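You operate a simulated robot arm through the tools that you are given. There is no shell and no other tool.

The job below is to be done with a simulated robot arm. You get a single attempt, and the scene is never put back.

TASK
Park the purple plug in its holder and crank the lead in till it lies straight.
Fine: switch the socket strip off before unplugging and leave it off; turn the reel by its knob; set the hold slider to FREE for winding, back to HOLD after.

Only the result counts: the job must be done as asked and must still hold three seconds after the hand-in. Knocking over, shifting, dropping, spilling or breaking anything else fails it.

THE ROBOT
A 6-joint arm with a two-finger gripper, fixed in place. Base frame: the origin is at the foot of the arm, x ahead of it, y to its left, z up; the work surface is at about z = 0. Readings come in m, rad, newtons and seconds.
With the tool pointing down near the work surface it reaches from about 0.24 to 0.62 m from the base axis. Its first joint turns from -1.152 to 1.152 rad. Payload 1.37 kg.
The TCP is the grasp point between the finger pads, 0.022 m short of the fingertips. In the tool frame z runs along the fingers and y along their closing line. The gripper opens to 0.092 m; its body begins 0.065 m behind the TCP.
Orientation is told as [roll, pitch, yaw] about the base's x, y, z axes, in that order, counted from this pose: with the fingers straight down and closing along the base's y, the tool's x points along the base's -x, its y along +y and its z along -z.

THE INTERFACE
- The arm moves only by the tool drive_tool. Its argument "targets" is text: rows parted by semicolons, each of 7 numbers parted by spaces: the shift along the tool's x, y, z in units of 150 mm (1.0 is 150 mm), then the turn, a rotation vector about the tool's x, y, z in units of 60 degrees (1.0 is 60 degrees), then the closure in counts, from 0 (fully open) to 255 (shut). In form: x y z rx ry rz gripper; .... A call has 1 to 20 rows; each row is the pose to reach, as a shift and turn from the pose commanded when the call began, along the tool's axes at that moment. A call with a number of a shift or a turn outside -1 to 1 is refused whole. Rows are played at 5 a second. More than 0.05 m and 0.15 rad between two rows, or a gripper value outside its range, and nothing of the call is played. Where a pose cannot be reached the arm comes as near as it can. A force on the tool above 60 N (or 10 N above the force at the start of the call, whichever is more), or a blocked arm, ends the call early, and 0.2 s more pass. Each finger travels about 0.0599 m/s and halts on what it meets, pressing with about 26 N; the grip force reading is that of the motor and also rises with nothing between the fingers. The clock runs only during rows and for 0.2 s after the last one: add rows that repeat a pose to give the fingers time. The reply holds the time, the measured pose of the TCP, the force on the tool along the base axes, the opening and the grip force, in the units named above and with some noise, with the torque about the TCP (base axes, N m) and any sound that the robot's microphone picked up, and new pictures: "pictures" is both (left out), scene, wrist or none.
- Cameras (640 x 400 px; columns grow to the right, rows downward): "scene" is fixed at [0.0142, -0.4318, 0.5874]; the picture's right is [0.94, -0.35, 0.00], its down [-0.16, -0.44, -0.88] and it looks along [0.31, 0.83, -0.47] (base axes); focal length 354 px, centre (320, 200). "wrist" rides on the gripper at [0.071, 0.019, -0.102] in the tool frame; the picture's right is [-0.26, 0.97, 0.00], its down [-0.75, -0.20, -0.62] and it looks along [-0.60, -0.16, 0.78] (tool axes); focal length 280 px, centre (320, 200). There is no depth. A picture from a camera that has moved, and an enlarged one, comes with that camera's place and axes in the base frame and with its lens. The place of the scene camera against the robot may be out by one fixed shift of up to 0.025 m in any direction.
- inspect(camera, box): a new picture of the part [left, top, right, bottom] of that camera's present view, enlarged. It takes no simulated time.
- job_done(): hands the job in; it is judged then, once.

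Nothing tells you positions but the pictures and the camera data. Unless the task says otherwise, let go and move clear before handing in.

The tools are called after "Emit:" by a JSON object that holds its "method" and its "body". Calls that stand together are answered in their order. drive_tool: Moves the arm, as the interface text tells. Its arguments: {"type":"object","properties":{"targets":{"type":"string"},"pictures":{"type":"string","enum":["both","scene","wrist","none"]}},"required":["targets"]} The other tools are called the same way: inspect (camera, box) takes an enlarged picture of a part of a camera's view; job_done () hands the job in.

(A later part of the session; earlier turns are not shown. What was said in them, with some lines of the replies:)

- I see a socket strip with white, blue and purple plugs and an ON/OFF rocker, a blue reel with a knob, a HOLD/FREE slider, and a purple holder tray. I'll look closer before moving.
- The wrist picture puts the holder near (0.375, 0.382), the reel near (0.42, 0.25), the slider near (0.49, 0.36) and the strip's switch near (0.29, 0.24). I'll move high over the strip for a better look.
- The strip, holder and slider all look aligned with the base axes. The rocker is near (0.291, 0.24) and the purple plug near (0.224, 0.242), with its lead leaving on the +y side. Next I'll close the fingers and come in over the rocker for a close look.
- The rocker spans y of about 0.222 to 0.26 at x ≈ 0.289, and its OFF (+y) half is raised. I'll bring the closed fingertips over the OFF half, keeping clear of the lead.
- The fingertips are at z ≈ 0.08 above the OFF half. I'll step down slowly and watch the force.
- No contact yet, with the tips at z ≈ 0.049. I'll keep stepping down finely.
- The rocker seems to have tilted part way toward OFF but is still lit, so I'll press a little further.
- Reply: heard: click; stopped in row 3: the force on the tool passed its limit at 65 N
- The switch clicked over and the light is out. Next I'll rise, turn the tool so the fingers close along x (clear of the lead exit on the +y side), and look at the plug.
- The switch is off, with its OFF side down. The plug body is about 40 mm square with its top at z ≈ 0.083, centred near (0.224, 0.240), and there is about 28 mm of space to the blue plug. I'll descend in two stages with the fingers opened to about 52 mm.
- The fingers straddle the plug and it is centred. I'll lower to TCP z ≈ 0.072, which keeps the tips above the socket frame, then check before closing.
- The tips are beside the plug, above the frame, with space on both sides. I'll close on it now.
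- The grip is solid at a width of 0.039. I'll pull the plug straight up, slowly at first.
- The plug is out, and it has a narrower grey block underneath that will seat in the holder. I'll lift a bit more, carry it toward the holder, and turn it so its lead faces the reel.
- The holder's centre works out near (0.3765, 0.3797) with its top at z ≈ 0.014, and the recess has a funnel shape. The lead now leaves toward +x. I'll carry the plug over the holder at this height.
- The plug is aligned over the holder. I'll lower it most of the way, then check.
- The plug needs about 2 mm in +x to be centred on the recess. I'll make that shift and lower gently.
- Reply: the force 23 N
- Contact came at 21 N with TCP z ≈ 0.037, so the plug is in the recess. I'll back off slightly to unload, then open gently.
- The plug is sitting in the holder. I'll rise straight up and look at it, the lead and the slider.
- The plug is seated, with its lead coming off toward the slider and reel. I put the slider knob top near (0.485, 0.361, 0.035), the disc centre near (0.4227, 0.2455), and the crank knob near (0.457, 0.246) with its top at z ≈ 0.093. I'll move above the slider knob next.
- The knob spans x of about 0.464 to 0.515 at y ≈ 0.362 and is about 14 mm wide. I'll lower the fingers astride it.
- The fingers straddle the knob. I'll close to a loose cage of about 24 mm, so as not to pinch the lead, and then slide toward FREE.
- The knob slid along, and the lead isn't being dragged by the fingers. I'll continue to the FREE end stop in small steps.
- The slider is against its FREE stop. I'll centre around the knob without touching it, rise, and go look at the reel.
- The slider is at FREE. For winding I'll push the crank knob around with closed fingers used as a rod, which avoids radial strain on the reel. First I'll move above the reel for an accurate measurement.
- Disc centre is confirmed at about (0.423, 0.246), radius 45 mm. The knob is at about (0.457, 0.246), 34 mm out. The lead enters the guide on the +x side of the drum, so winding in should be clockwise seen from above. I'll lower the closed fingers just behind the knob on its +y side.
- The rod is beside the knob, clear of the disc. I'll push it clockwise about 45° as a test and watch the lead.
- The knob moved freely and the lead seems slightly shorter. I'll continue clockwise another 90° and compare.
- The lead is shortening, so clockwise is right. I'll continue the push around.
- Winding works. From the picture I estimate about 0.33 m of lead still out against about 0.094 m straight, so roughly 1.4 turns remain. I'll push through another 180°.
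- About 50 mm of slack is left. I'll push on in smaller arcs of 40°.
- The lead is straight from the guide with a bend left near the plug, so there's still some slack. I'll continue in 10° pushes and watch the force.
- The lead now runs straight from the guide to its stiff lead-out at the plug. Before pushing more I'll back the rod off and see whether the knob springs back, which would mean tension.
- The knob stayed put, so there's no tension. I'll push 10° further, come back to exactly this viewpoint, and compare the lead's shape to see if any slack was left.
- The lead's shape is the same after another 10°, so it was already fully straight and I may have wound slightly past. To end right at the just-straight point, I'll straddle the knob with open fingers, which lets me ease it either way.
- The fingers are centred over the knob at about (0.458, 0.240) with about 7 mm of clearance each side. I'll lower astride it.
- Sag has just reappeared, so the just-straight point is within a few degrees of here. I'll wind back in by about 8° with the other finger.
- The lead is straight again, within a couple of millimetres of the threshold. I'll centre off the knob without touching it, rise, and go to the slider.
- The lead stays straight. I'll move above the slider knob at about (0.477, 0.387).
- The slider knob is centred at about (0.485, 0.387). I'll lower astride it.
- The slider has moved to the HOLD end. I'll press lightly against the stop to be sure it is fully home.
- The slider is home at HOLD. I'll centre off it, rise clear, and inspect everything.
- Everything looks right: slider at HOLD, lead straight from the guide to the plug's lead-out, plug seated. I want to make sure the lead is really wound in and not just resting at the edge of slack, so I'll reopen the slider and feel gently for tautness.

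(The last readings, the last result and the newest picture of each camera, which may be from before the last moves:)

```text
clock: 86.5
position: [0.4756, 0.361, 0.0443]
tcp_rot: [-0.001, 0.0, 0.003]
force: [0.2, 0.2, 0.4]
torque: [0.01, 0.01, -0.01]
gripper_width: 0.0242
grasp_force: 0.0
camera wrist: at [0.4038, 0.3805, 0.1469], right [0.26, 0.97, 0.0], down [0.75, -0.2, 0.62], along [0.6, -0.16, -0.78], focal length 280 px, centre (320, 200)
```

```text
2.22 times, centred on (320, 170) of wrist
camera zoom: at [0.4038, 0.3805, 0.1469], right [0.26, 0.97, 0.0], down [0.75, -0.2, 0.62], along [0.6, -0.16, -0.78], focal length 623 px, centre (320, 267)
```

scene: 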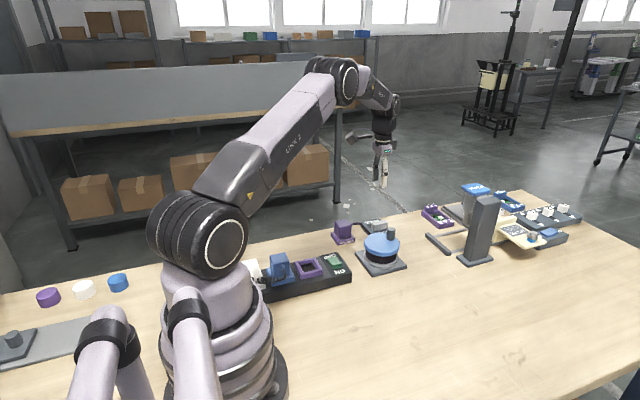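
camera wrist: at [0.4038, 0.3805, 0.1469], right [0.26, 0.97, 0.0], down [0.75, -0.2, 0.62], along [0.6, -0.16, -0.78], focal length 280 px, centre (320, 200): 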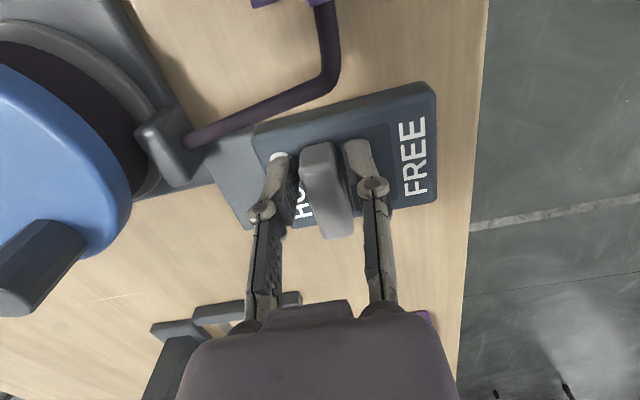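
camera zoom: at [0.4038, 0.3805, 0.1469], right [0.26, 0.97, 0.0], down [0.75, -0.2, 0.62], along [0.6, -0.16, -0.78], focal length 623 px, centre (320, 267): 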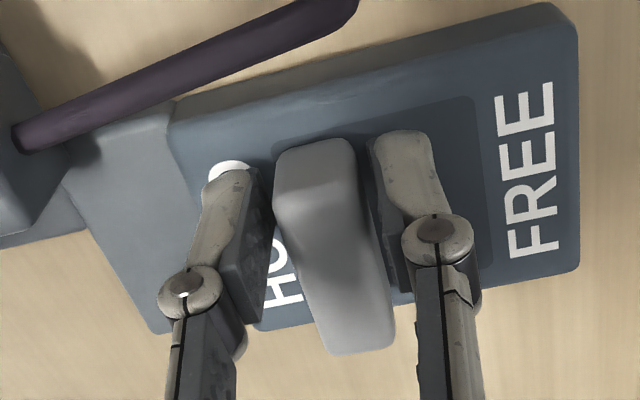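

Astride the slider knob again; I'll slide it to FREE, centre off it and rise.

Emit:
{"method": "drive_tool", "body": {"targets": "0 0.04 0 0 0 0 188; 0 0.08 0 0 0 0 188; 0 0.12 0 0 0 0 188; 0 0.16 0 0 0 0 188; 0 0.2 0 0 0 0 188; 0 0.22 0 0 0 0 188; 0 0.235 0 0 0 0 188; 0 0.235 0 0 0 0 188; 0 0.2 0 0 0 0 175; 0 0.17 0 0 0 0 160; 0 0.17 -0.15 0 0 0 160; 0 0.17 -0.4 0 0 0 160; 0 0.17 -0.7 0 0 0 160; 0 0.17 -0.95 0 0 0 160; 0 0.17 -0.95 0 0 0 160", "pictures": "wrist"}}

Emit:
{"method": "inspect", "body": {"camera": "wrist", "box": [100, 0, 400, 200]}}

Emit:
{"method": "inspect", "body": {"camera": "scene", "box": [340, 210, 390, 245]}}

```text
clock: 89.7
position: [0.4765, 0.3876, 0.1861]
tcp_rot: [-0.001, -0.001, 0.003]
force: [-1.1, -0.1, 0.6]
torque: [0.0, 0.0, 0.01]
gripper_width: 0.0342
grasp_force: 0.1
camera wrist: at [0.4053, 0.4071, 0.2884], right [0.26, 0.97, 0.0], down [0.75, -0.2, 0.62], along [0.6, -0.16, -0.78], focal length 280 px, centre (320, 200)
```

wrist: 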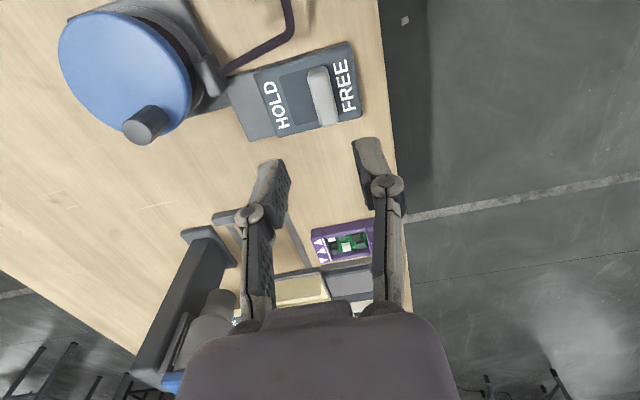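

```text
2.00 times, centred on (250, 100) of wrist
camera zoom: at [0.4053, 0.4071, 0.2884], right [0.26, 0.97, 0.0], down [0.75, -0.2, 0.62], along [0.6, -0.16, -0.78], focal length 561 px, centre (460, 400)
```

zoom: 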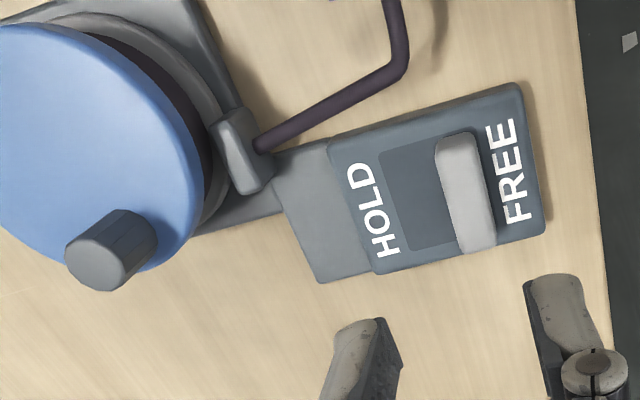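

```text
11.43 times, centred on (365, 228) of scene
camera zoom: at [0.0142, -0.4318, 0.5874], right [0.94, -0.35, 0.0], down [-0.16, -0.44, -0.88], along [0.31, 0.83, -0.47], focal length 4050 px, centre (-194, -114)
```

zoom: 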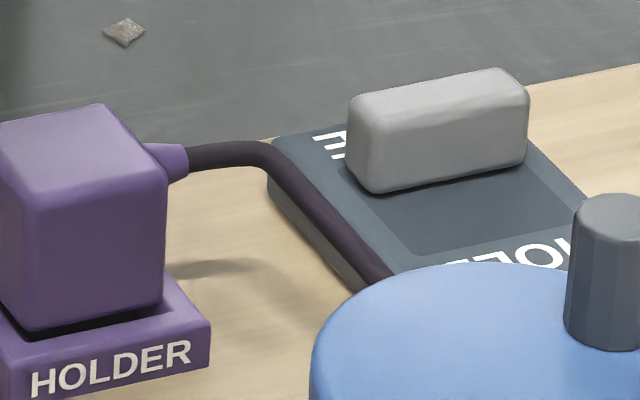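

Emit:
{"method": "drive_tool", "body": {"targets": "0.03 -0.2 0 0 0 0 155; 0.06 -0.45 0 0 0 0 155; 0.1 -0.7 0 0 0 0 155; 0.13 -0.9 0 0 0 0 155; 0.13 -0.9 0.1 0 0 0 155; 0.13 -0.9 0.25 0 0 0 155; 0.13 -0.9 0.25 0 0 0 155", "pictures": "wrist"}}

Emit:
{"method": "inspect", "body": {"camera": "wrist", "box": [180, 60, 480, 260]}}

```text
clock: 91.3
position: [0.4585, 0.2516, 0.1481]
tcp_rot: [-0.001, 0.001, 0.001]
force: [-0.2, 0.1, 0.4]
torque: [-0.01, 0.02, -0.01]
gripper_width: 0.0357
grasp_force: 0.1
camera wrist: at [0.3865, 0.271, 0.2509], right [0.26, 0.97, 0.0], down [0.75, -0.2, 0.62], along [0.6, -0.16, -0.78], focal length 280 px, centre (320, 200)
```

wrist: 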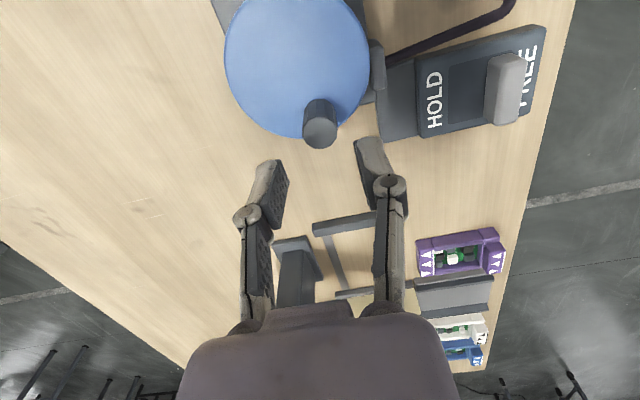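

```text
2.00 times, centred on (330, 160) of wrist
camera zoom: at [0.3865, 0.271, 0.2509], right [0.26, 0.97, 0.0], down [0.75, -0.2, 0.62], along [0.6, -0.16, -0.78], focal length 561 px, centre (300, 280)
```

zoom: 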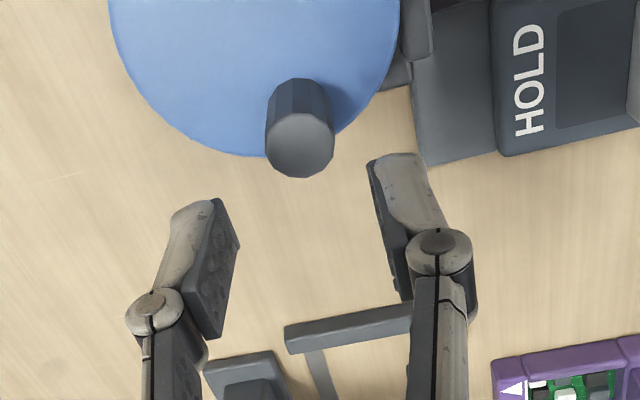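

Emit:
{"method": "drive_tool", "body": {"targets": "0 0 0.12 0 0 0 155; 0 0 0.24 0 0 0 155; 0 0 0.32 0 0 0 155; 0 0 0.347 0 0 0 155; 0 0 0.347 0 0 0 170; 0 0 0.347 0 0 0 183; 0 -0.02 0.347 0 0 0 183; 0 -0.04 0.347 0 0 0 183; 0 -0.055 0.347 0 0 0 183; 0 -0.055 0.347 0 0 0 183", "pictures": "none"}}

Emit:
{"method": "inspect", "body": {"camera": "scene", "box": [340, 210, 390, 245]}}

Emit:
{"method": "inspect", "body": {"camera": "scene", "box": [340, 195, 430, 265]}}

```text
clock: 93.5
position: [0.4575, 0.2435, 0.0959]
tcp_rot: [0.002, 0.001, 0.003]
force: [0.9, 1.2, -0.5]
torque: [0.0, 0.01, -0.04]
gripper_width: 0.0266
grasp_force: 0.3
```

```text
11.43 times, centred on (365, 228) of scene
camera zoom: at [0.0142, -0.4318, 0.5874], right [0.94, -0.35, 0.0], down [-0.16, -0.44, -0.88], along [0.31, 0.83, -0.47], focal length 4050 px, centre (-194, -114)
```

zoom: 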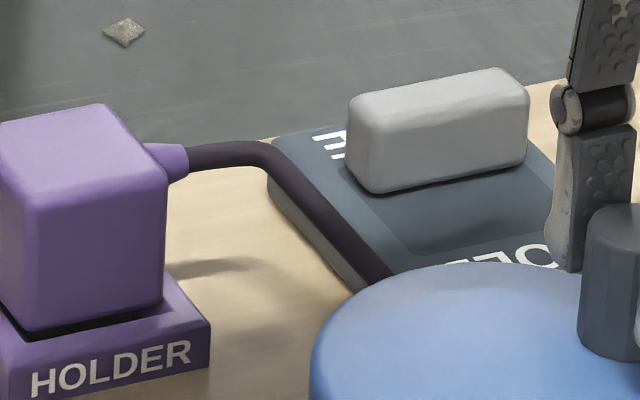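

```text
5.71 times, centred on (385, 230) of scene
camera zoom: at [0.0142, -0.4318, 0.5874], right [0.94, -0.35, 0.0], down [-0.16, -0.44, -0.88], along [0.31, 0.83, -0.47], focal length 2025 px, centre (-51, 29)
```

zoom: 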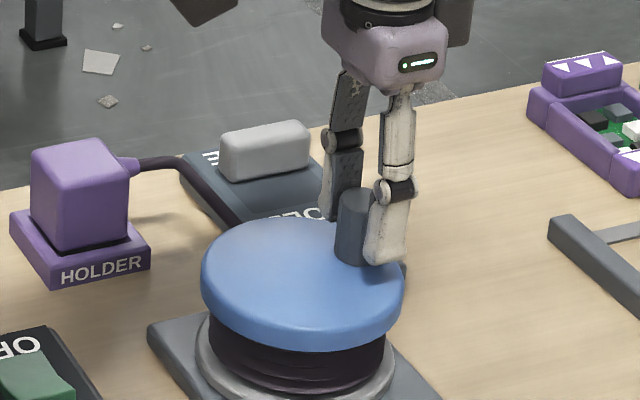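

Emit:
{"method": "drive_tool", "body": {"targets": "0 -0.02 0 0 0 0 183; 0 -0.04 0 0 0 0 183; 0 -0.04 0 0 0 0 183; 0 -0.04 0 0 0 0 183", "pictures": "none"}}

Emit:
{"method": "inspect", "body": {"camera": "scene", "box": [340, 210, 390, 245]}}

```text
clock: 94.5
position: [0.4577, 0.2386, 0.098]
tcp_rot: [0.0, -0.001, 0.002]
force: [-0.2, 0.3, -0.5]
torque: [0.02, -0.01, 0.0]
gripper_width: 0.0263
grasp_force: 0.8
```

```text
11.43 times, centred on (365, 228) of scene
camera zoom: at [0.0142, -0.4318, 0.5874], right [0.94, -0.35, 0.0], down [-0.16, -0.44, -0.88], along [0.31, 0.83, -0.47], focal length 4050 px, centre (-194, -114)
```

zoom: 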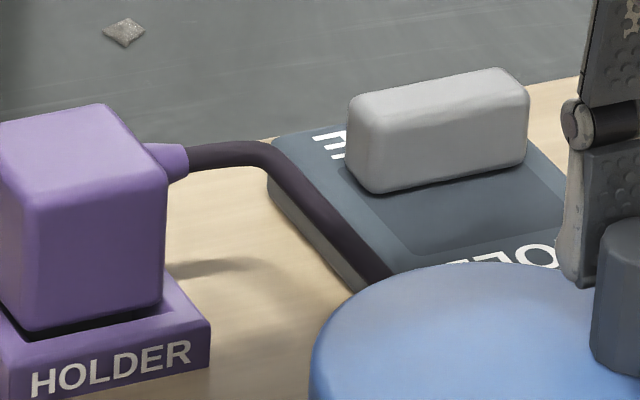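

Emit:
{"method": "drive_tool", "body": {"targets": "0 -0.01 0 0 0 0 183; 0 -0.02 0 0 0 0 183; 0 -0.02 0 0 0 0 183; 0 -0.02 0 0 0 0 183", "pictures": "none"}}

Emit:
{"method": "inspect", "body": {"camera": "scene", "box": [340, 210, 390, 245]}}

```text
clock: 95.5
position: [0.4579, 0.2364, 0.0967]
tcp_rot: [0.0, 0.0, 0.004]
force: [-0.4, 0.4, 1.3]
torque: [0.02, -0.01, 0.02]
gripper_width: 0.0267
grasp_force: 0.2
```

```text
11.43 times, centred on (365, 228) of scene
camera zoom: at [0.0142, -0.4318, 0.5874], right [0.94, -0.35, 0.0], down [-0.16, -0.44, -0.88], along [0.31, 0.83, -0.47], focal length 4050 px, centre (-194, -114)
```

zoom: 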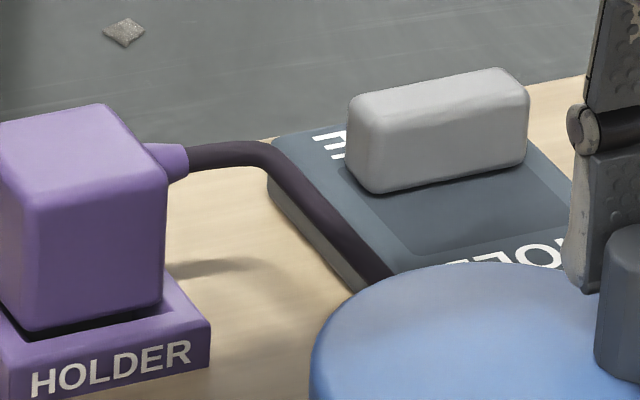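

Emit:
{"method": "drive_tool", "body": {"targets": "0.001 -0.01 0 0 0 0 183; 0.002 -0.02 0 0 0 0 183; 0.002 -0.02 0 0 0 0 183; 0.002 -0.02 0 0 0 0 183", "pictures": "none"}}

Emit:
{"method": "inspect", "body": {"camera": "scene", "box": [340, 210, 390, 245]}}

```text
clock: 96.5
position: [0.4567, 0.2316, 0.0977]
tcp_rot: [0.0, 0.0, 0.003]
force: [-0.3, 0.7, 0.9]
torque: [0.01, -0.02, 0.01]
gripper_width: 0.0265
grasp_force: 0.6
```

```text
11.43 times, centred on (365, 228) of scene
camera zoom: at [0.0142, -0.4318, 0.5874], right [0.94, -0.35, 0.0], down [-0.16, -0.44, -0.88], along [0.31, 0.83, -0.47], focal length 4050 px, centre (-194, -114)
```

zoom: 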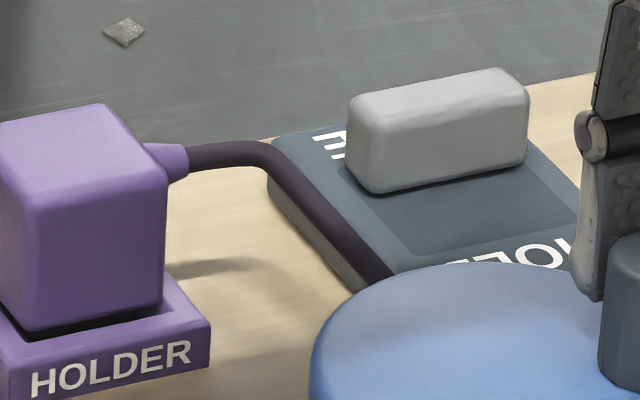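

Emit:
{"method": "drive_tool", "body": {"targets": "0.007 -0.01 0 0 0 0 183; 0.014 -0.02 0 0 0 0 183; 0.02 -0.03 0 0 0 0 183; 0.025 -0.037 0 0 0 0 183; 0.025 -0.037 0 0 0 0 183", "pictures": "none"}}

Emit:
{"method": "inspect", "body": {"camera": "scene", "box": [340, 210, 390, 245]}}

Emit:
{"method": "inspect", "body": {"camera": "scene", "box": [340, 195, 430, 265]}}

```text
clock: 97.7
position: [0.453, 0.2264, 0.0971]
tcp_rot: [-0.001, 0.0, 0.002]
force: [0.0, 0.8, -1.0]
torque: [-0.02, 0.02, -0.02]
gripper_width: 0.0265
grasp_force: 0.4
```

```text
11.43 times, centred on (365, 228) of scene
camera zoom: at [0.0142, -0.4318, 0.5874], right [0.94, -0.35, 0.0], down [-0.16, -0.44, -0.88], along [0.31, 0.83, -0.47], focal length 4050 px, centre (-194, -114)
```

zoom: 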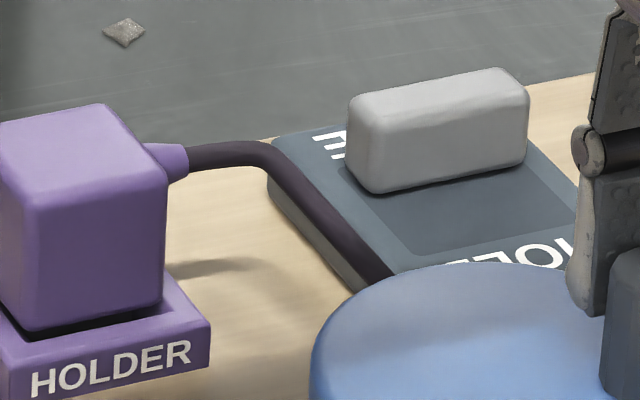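

```text
5.71 times, centred on (385, 230) of scene
camera zoom: at [0.0142, -0.4318, 0.5874], right [0.94, -0.35, 0.0], down [-0.16, -0.44, -0.88], along [0.31, 0.83, -0.47], focal length 2025 px, centre (-51, 29)
```

zoom: 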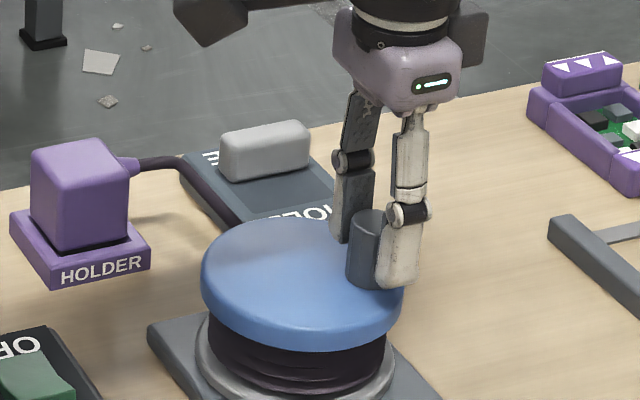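

Even well past that point there's no tension and the plug hasn't moved, so the earlier just-straight angle is the right reference. I'll unwind back to a few degrees past the sag threshold, a middle position where the lead stays straight with no excess.

Emit:
{"method": "drive_tool", "body": {"targets": "-0.008 0.03 0 0 0 0 183; -0.014 0.06 0 0 0 0 183; -0.02 0.09 0 0 0 0 183; -0.025 0.12 0 0 0 0 183; -0.027 0.14 0 0 0 0 183; -0.027 0.152 0 0 0 0 183; -0.027 0.152 0 0 0 0 183", "pictures": "none"}}

Emit:
{"method": "inspect", "body": {"camera": "scene", "box": [340, 210, 390, 245]}}

Emit:
{"method": "inspect", "body": {"camera": "wrist", "box": [180, 0, 540, 230]}}

```text
clock: 99.3
position: [0.4587, 0.2493, 0.0974]
tcp_rot: [-0.001, 0.0, 0.002]
force: [-0.6, 0.2, 0.8]
torque: [-0.04, -0.01, -0.01]
gripper_width: 0.0269
grasp_force: 1.0
```

```text
11.43 times, centred on (365, 228) of scene
camera zoom: at [0.0142, -0.4318, 0.5874], right [0.94, -0.35, 0.0], down [-0.16, -0.44, -0.88], along [0.31, 0.83, -0.47], focal length 4050 px, centre (-194, -114)
```

zoom: 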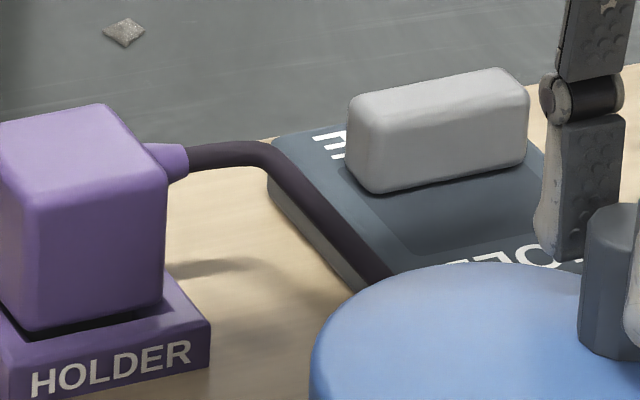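

```text
1.74 times, centred on (360, 115) of wrist
camera zoom: at [0.3866, 0.2684, 0.1989], right [0.26, 0.97, 0.0], down [0.75, -0.2, 0.62], along [0.6, -0.16, -0.78], focal length 488 px, centre (250, 348)
```

zoom: 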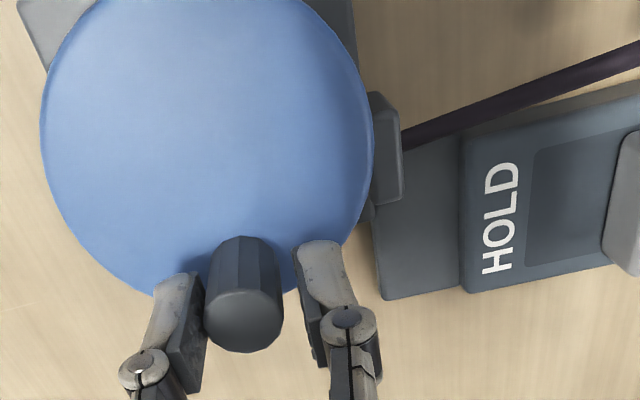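

Emit:
{"method": "drive_tool", "body": {"targets": "0 0.007 0 0 0 0 183; 0 0.013 0 0 0 0 183; 0 0.013 0 0 0 0 183; 0 -0.004 0 0 0 0 170; 0 -0.004 0 0 0 0 155; 0 -0.004 -0.15 0 0 0 155; 0 -0.004 -0.4 0 0 0 155; 0 -0.004 -0.55 0 0 0 155; 0 -0.004 -0.55 0 0 0 155", "pictures": "none"}}

Emit:
{"method": "inspect", "body": {"camera": "scene", "box": [340, 210, 390, 245]}}

Emit:
{"method": "inspect", "body": {"camera": "scene", "box": [340, 195, 430, 265]}}

```text
clock: 101.3
position: [0.4574, 0.248, 0.1819]
tcp_rot: [-0.001, -0.002, 0.002]
force: [0.9, 0.4, -0.2]
torque: [0.01, -0.02, 0.0]
gripper_width: 0.0359
grasp_force: 0.1
```

```text
11.43 times, centred on (365, 228) of scene
camera zoom: at [0.0142, -0.4318, 0.5874], right [0.94, -0.35, 0.0], down [-0.16, -0.44, -0.88], along [0.31, 0.83, -0.47], focal length 4050 px, centre (-194, -114)
```

zoom: 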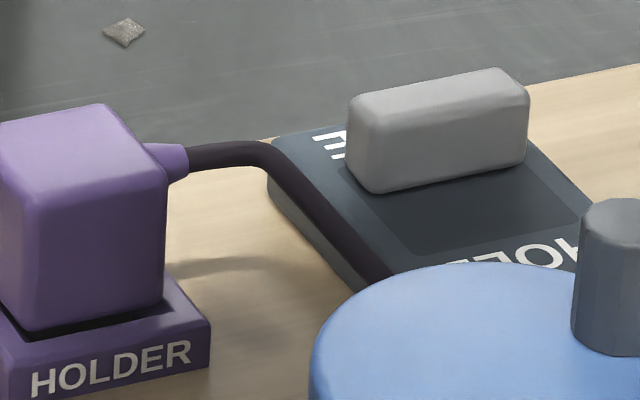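

```text
5.71 times, centred on (385, 230) of scene
camera zoom: at [0.0142, -0.4318, 0.5874], right [0.94, -0.35, 0.0], down [-0.16, -0.44, -0.88], along [0.31, 0.83, -0.47], focal length 2025 px, centre (-51, 29)
```

zoom: 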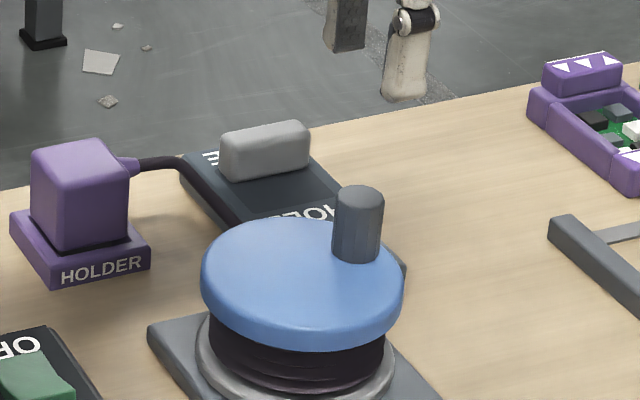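

The lead is straight. Now the slider goes back to HOLD.

Emit:
{"method": "drive_tool", "body": {"targets": "-0.03 0.2 0 0 0 0 150; -0.06 0.45 0 0 0 0 150; -0.1 0.7 0 0 0 0 150; -0.127 0.917 0 0 0 0 150; -0.127 0.917 0.2 0 0 0 150; -0.127 0.917 0.4 0 0 0 150; -0.127 0.917 0.4 0 0 0 150", "pictures": "wrist"}}

Emit:
{"method": "inspect", "body": {"camera": "wrist", "box": [200, 40, 440, 220]}}

```text
clock: 102.9
position: [0.4763, 0.3882, 0.1208]
tcp_rot: [0.002, 0.0, 0.002]
force: [0.0, 0.8, 0.4]
torque: [0.04, -0.02, -0.01]
gripper_width: 0.0378
grasp_force: 0.1
camera wrist: at [0.4044, 0.4068, 0.2216], right [0.26, 0.97, 0.0], down [0.75, -0.2, 0.62], along [0.6, -0.16, -0.78], focal length 280 px, centre (320, 200)
```

wrist: 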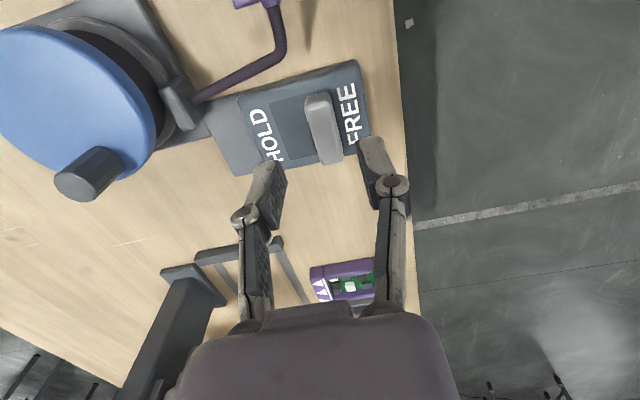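

```text
2.22 times, centred on (320, 130) of wrist
camera zoom: at [0.4044, 0.4068, 0.2216], right [0.26, 0.97, 0.0], down [0.75, -0.2, 0.62], along [0.6, -0.16, -0.78], focal length 623 px, centre (320, 356)
```

zoom: 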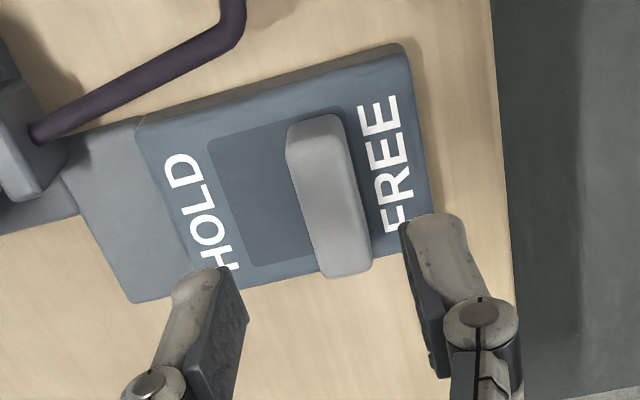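

Emit:
{"method": "drive_tool", "body": {"targets": "0 0 0.15 0 0 0 150; 0 0 0.3 0 0 0 150; 0 0 0.42 0 0 0 150; 0 0 0.515 0 0 0 150; 0 0 0.515 0 0 0 170; 0 0 0.515 0 0 0 188; 0 -0.04 0.515 0 0 0 188; 0 -0.08 0.515 0 0 0 188; 0 -0.12 0.515 0 0 0 188; 0 -0.16 0.515 0 0 0 188; 0 -0.19 0.515 0 0 0 188; 0 -0.21 0.515 0 0 0 188; 0 -0.22 0.515 0 0 0 188; 0 -0.22 0.515 0 0 0 188", "pictures": "wrist"}}

Emit:
{"method": "inspect", "body": {"camera": "wrist", "box": [200, 80, 440, 260]}}

```text
clock: 105.9
position: [0.4756, 0.3548, 0.0422]
tcp_rot: [0.002, 0.0, 0.001]
force: [-2.6, 14.8, -4.0]
torque: [0.21, -0.16, 0.03]
gripper_width: 0.0333
grasp_force: 6.8
camera wrist: at [0.4046, 0.3728, 0.1439], right [0.26, 0.97, 0.0], down [0.75, -0.2, 0.62], along [0.6, -0.16, -0.78], focal length 280 px, centre (320, 200)
```

wrist: 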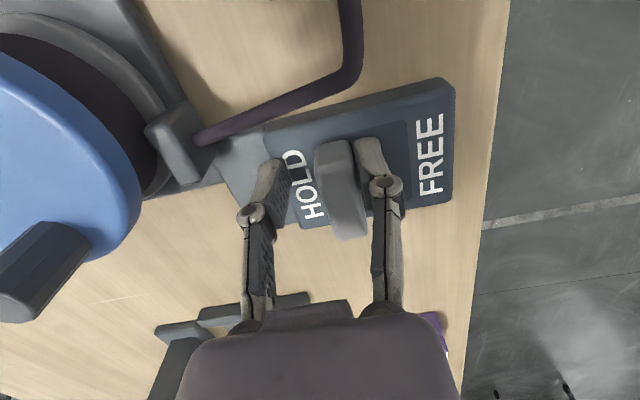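

```text
2.22 times, centred on (320, 170) of wrist
camera zoom: at [0.4046, 0.3728, 0.1439], right [0.26, 0.97, 0.0], down [0.75, -0.2, 0.62], along [0.6, -0.16, -0.78], focal length 623 px, centre (320, 267)
```

zoom: 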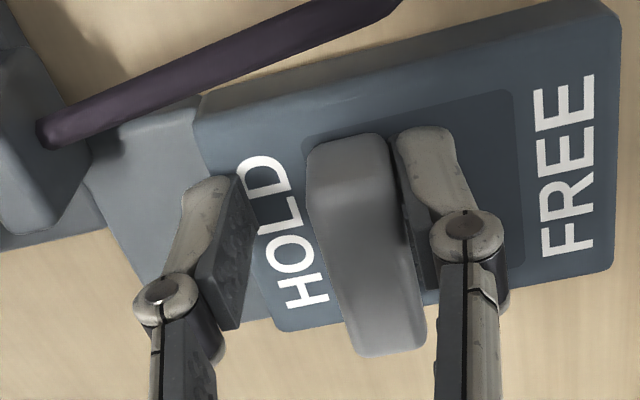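

The slider is firmly against the HOLD stop. I'll centre off it, rise, and move well clear for a final check.

Emit:
{"method": "drive_tool", "body": {"targets": "0 0.03 0 0 0 0 175; 0 0.048 0 0 0 0 160; 0 0.048 -0.1 0 0 0 160; 0 0.048 -0.3 0 0 0 160; 0 0.048 -0.55 0 0 0 160; 0 0.048 -0.8 0 0 0 160; 0.1 0.048 -1.0 0 0 0 160; 0.35 0.048 -1.0 0 0 0 160; 0.6 0.048 -1.0 0 0 0 160; 0.85 0.048 -1.0 0 0 0 160; 0.85 0.048 -1.0 0 0 0 160", "pictures": "both"}}

Emit:
{"method": "inspect", "body": {"camera": "scene", "box": [250, 195, 430, 300]}}

Emit:
{"method": "inspect", "body": {"camera": "wrist", "box": [150, 20, 450, 220]}}

Emit:
{"method": "inspect", "body": {"camera": "scene", "box": [340, 205, 390, 250]}}

```text
clock: 108.3
position: [0.3498, 0.362, 0.1922]
tcp_rot: [0.002, 0.0, 0.002]
force: [-0.1, -0.5, 0.6]
torque: [-0.01, 0.0, 0.02]
gripper_width: 0.0345
grasp_force: 0.3
camera wrist: at [0.2779, 0.3806, 0.2936], right [0.26, 0.97, 0.0], down [0.75, -0.2, 0.63], along [0.6, -0.16, -0.78], focal length 280 px, centre (320, 200)
```

scene: 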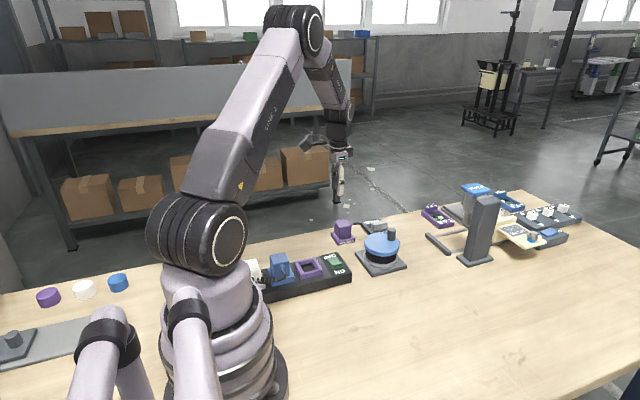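
wrist: 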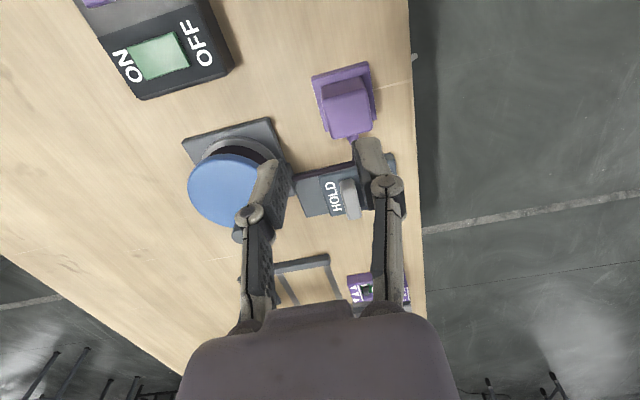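

```text
3.56 times, centred on (340, 248) of scene
camera zoom: at [0.0142, -0.4318, 0.5874], right [0.94, -0.35, 0.0], down [-0.16, -0.44, -0.88], along [0.31, 0.83, -0.47], focal length 1260 px, centre (249, 31)
```

zoom: 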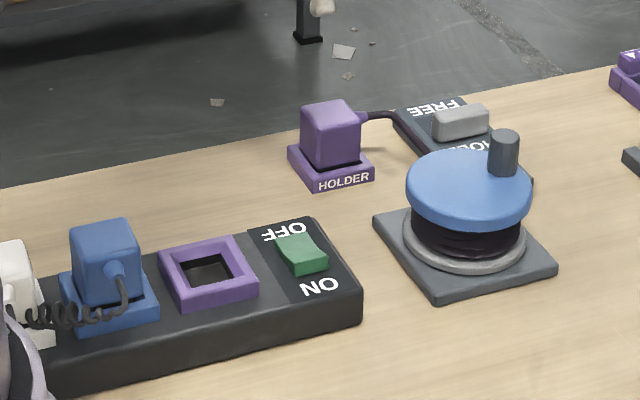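

```text
2.00 times, centred on (300, 120) of wrist
camera zoom: at [0.2779, 0.3806, 0.2936], right [0.26, 0.97, 0.0], down [0.75, -0.2, 0.63], along [0.6, -0.16, -0.78], focal length 561 px, centre (360, 360)
```

zoom: 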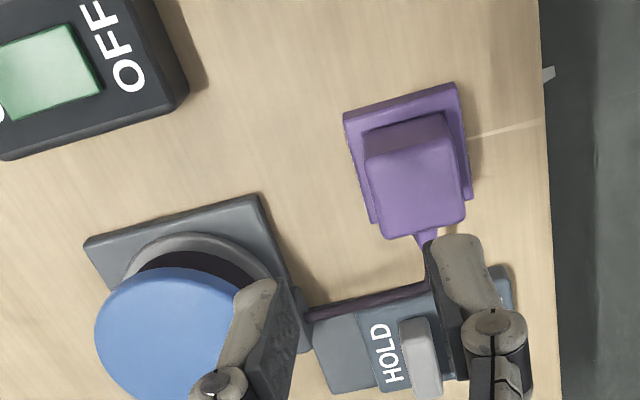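

```text
8.89 times, centred on (365, 228) of scene
camera zoom: at [0.0142, -0.4318, 0.5874], right [0.94, -0.35, 0.0], down [-0.16, -0.44, -0.88], along [0.31, 0.83, -0.47], focal length 3150 px, centre (-80, -44)
```

zoom: 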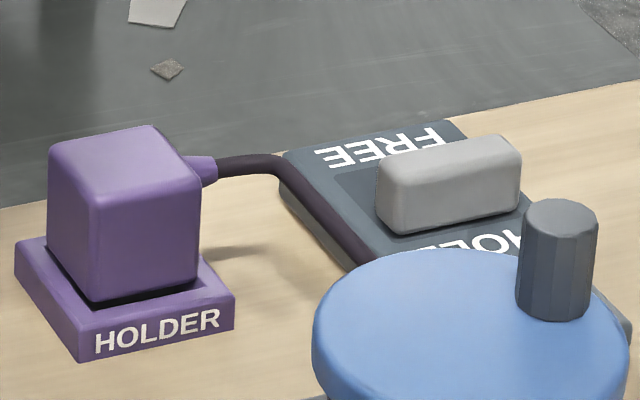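

The strip is off, the plug is in its holder, the lead is straight and the slider is at HOLD. I'll do one more check on how deep the plug sits, using close-ups.

Emit:
{"method": "inspect", "body": {"camera": "wrist", "box": [180, 0, 260, 110]}}

Emit:
{"method": "inspect", "body": {"camera": "scene", "box": [255, 245, 325, 290]}}

Emit:
{"method": "inspect", "body": {"camera": "scene", "box": [325, 210, 375, 250]}}

```text
3.64 times, centred on (220, 55) of wrist
camera zoom: at [0.2779, 0.3806, 0.2936], right [0.26, 0.97, 0.0], down [0.75, -0.2, 0.63], along [0.6, -0.16, -0.78], focal length 1020 px, centre (684, 727)
```

zoom: 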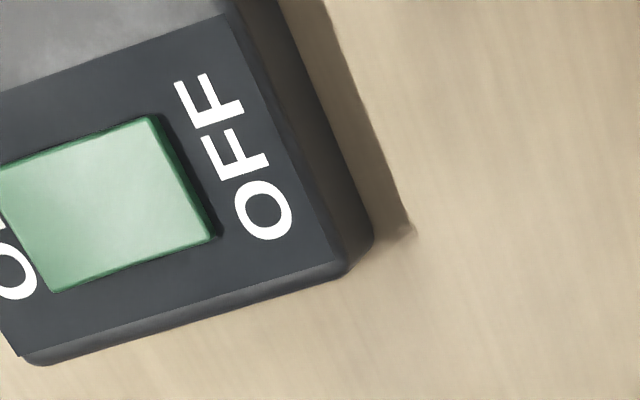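

```text
8.89 times, centred on (290, 268) of scene
camera zoom: at [0.0142, -0.4318, 0.5874], right [0.94, -0.35, 0.0], down [-0.16, -0.44, -0.88], along [0.31, 0.83, -0.47], focal length 3150 px, centre (587, -400)
```

zoom: 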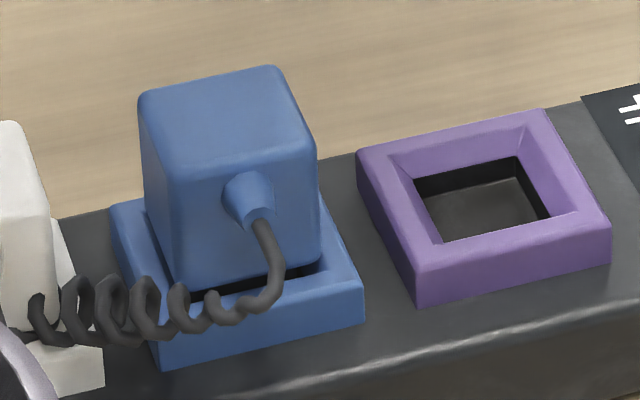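

```text
10.00 times, centred on (350, 230) of scene
camera zoom: at [0.0142, -0.4318, 0.5874], right [0.94, -0.35, 0.0], down [-0.16, -0.44, -0.88], along [0.31, 0.83, -0.47], focal length 3544 px, centre (20, -100)
```

zoom: 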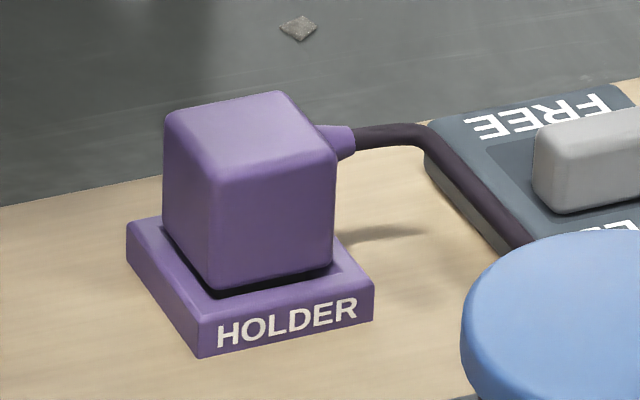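

The plug sits in its holder the same way the blue plug sits in its socket. The strip is off, the lead is straight, the slider is at HOLD, and the arm is clear with nothing gripped, so I'm handing in.

Emit:
{"method": "job_done", "body": {}}

```text
The job is handed in.
```

I've handed the job in, with everything done as asked. I don't have the judge's result.

- **Socket strip:** it was switched off before I pulled the plug; it clicked, the light went out, and it is still off.
- **Plug:** the purple plug is seated in its holder. I turned it a quarter turn so its lead faces the reel.
- **Lead:** it runs straight from the reel's guide to just short of the plug. A short stub there still leaves the plug sideways and bends. Winding further made no visible difference to it.
- **How far it's wound:** I wound past the straight point, felt no tension, and eased back. I estimate the reel is now about 5 mm of lead past where sag would show.
- **Hold slider:** it was at FREE while I turned the reel by its knob, and is now against the HOLD stop. I switched it to HOLD, back to FREE to check the lead, then to HOLD again.

Nothing else looked moved or knocked over in the last pictures, and the arm is clear with nothing in its grip.
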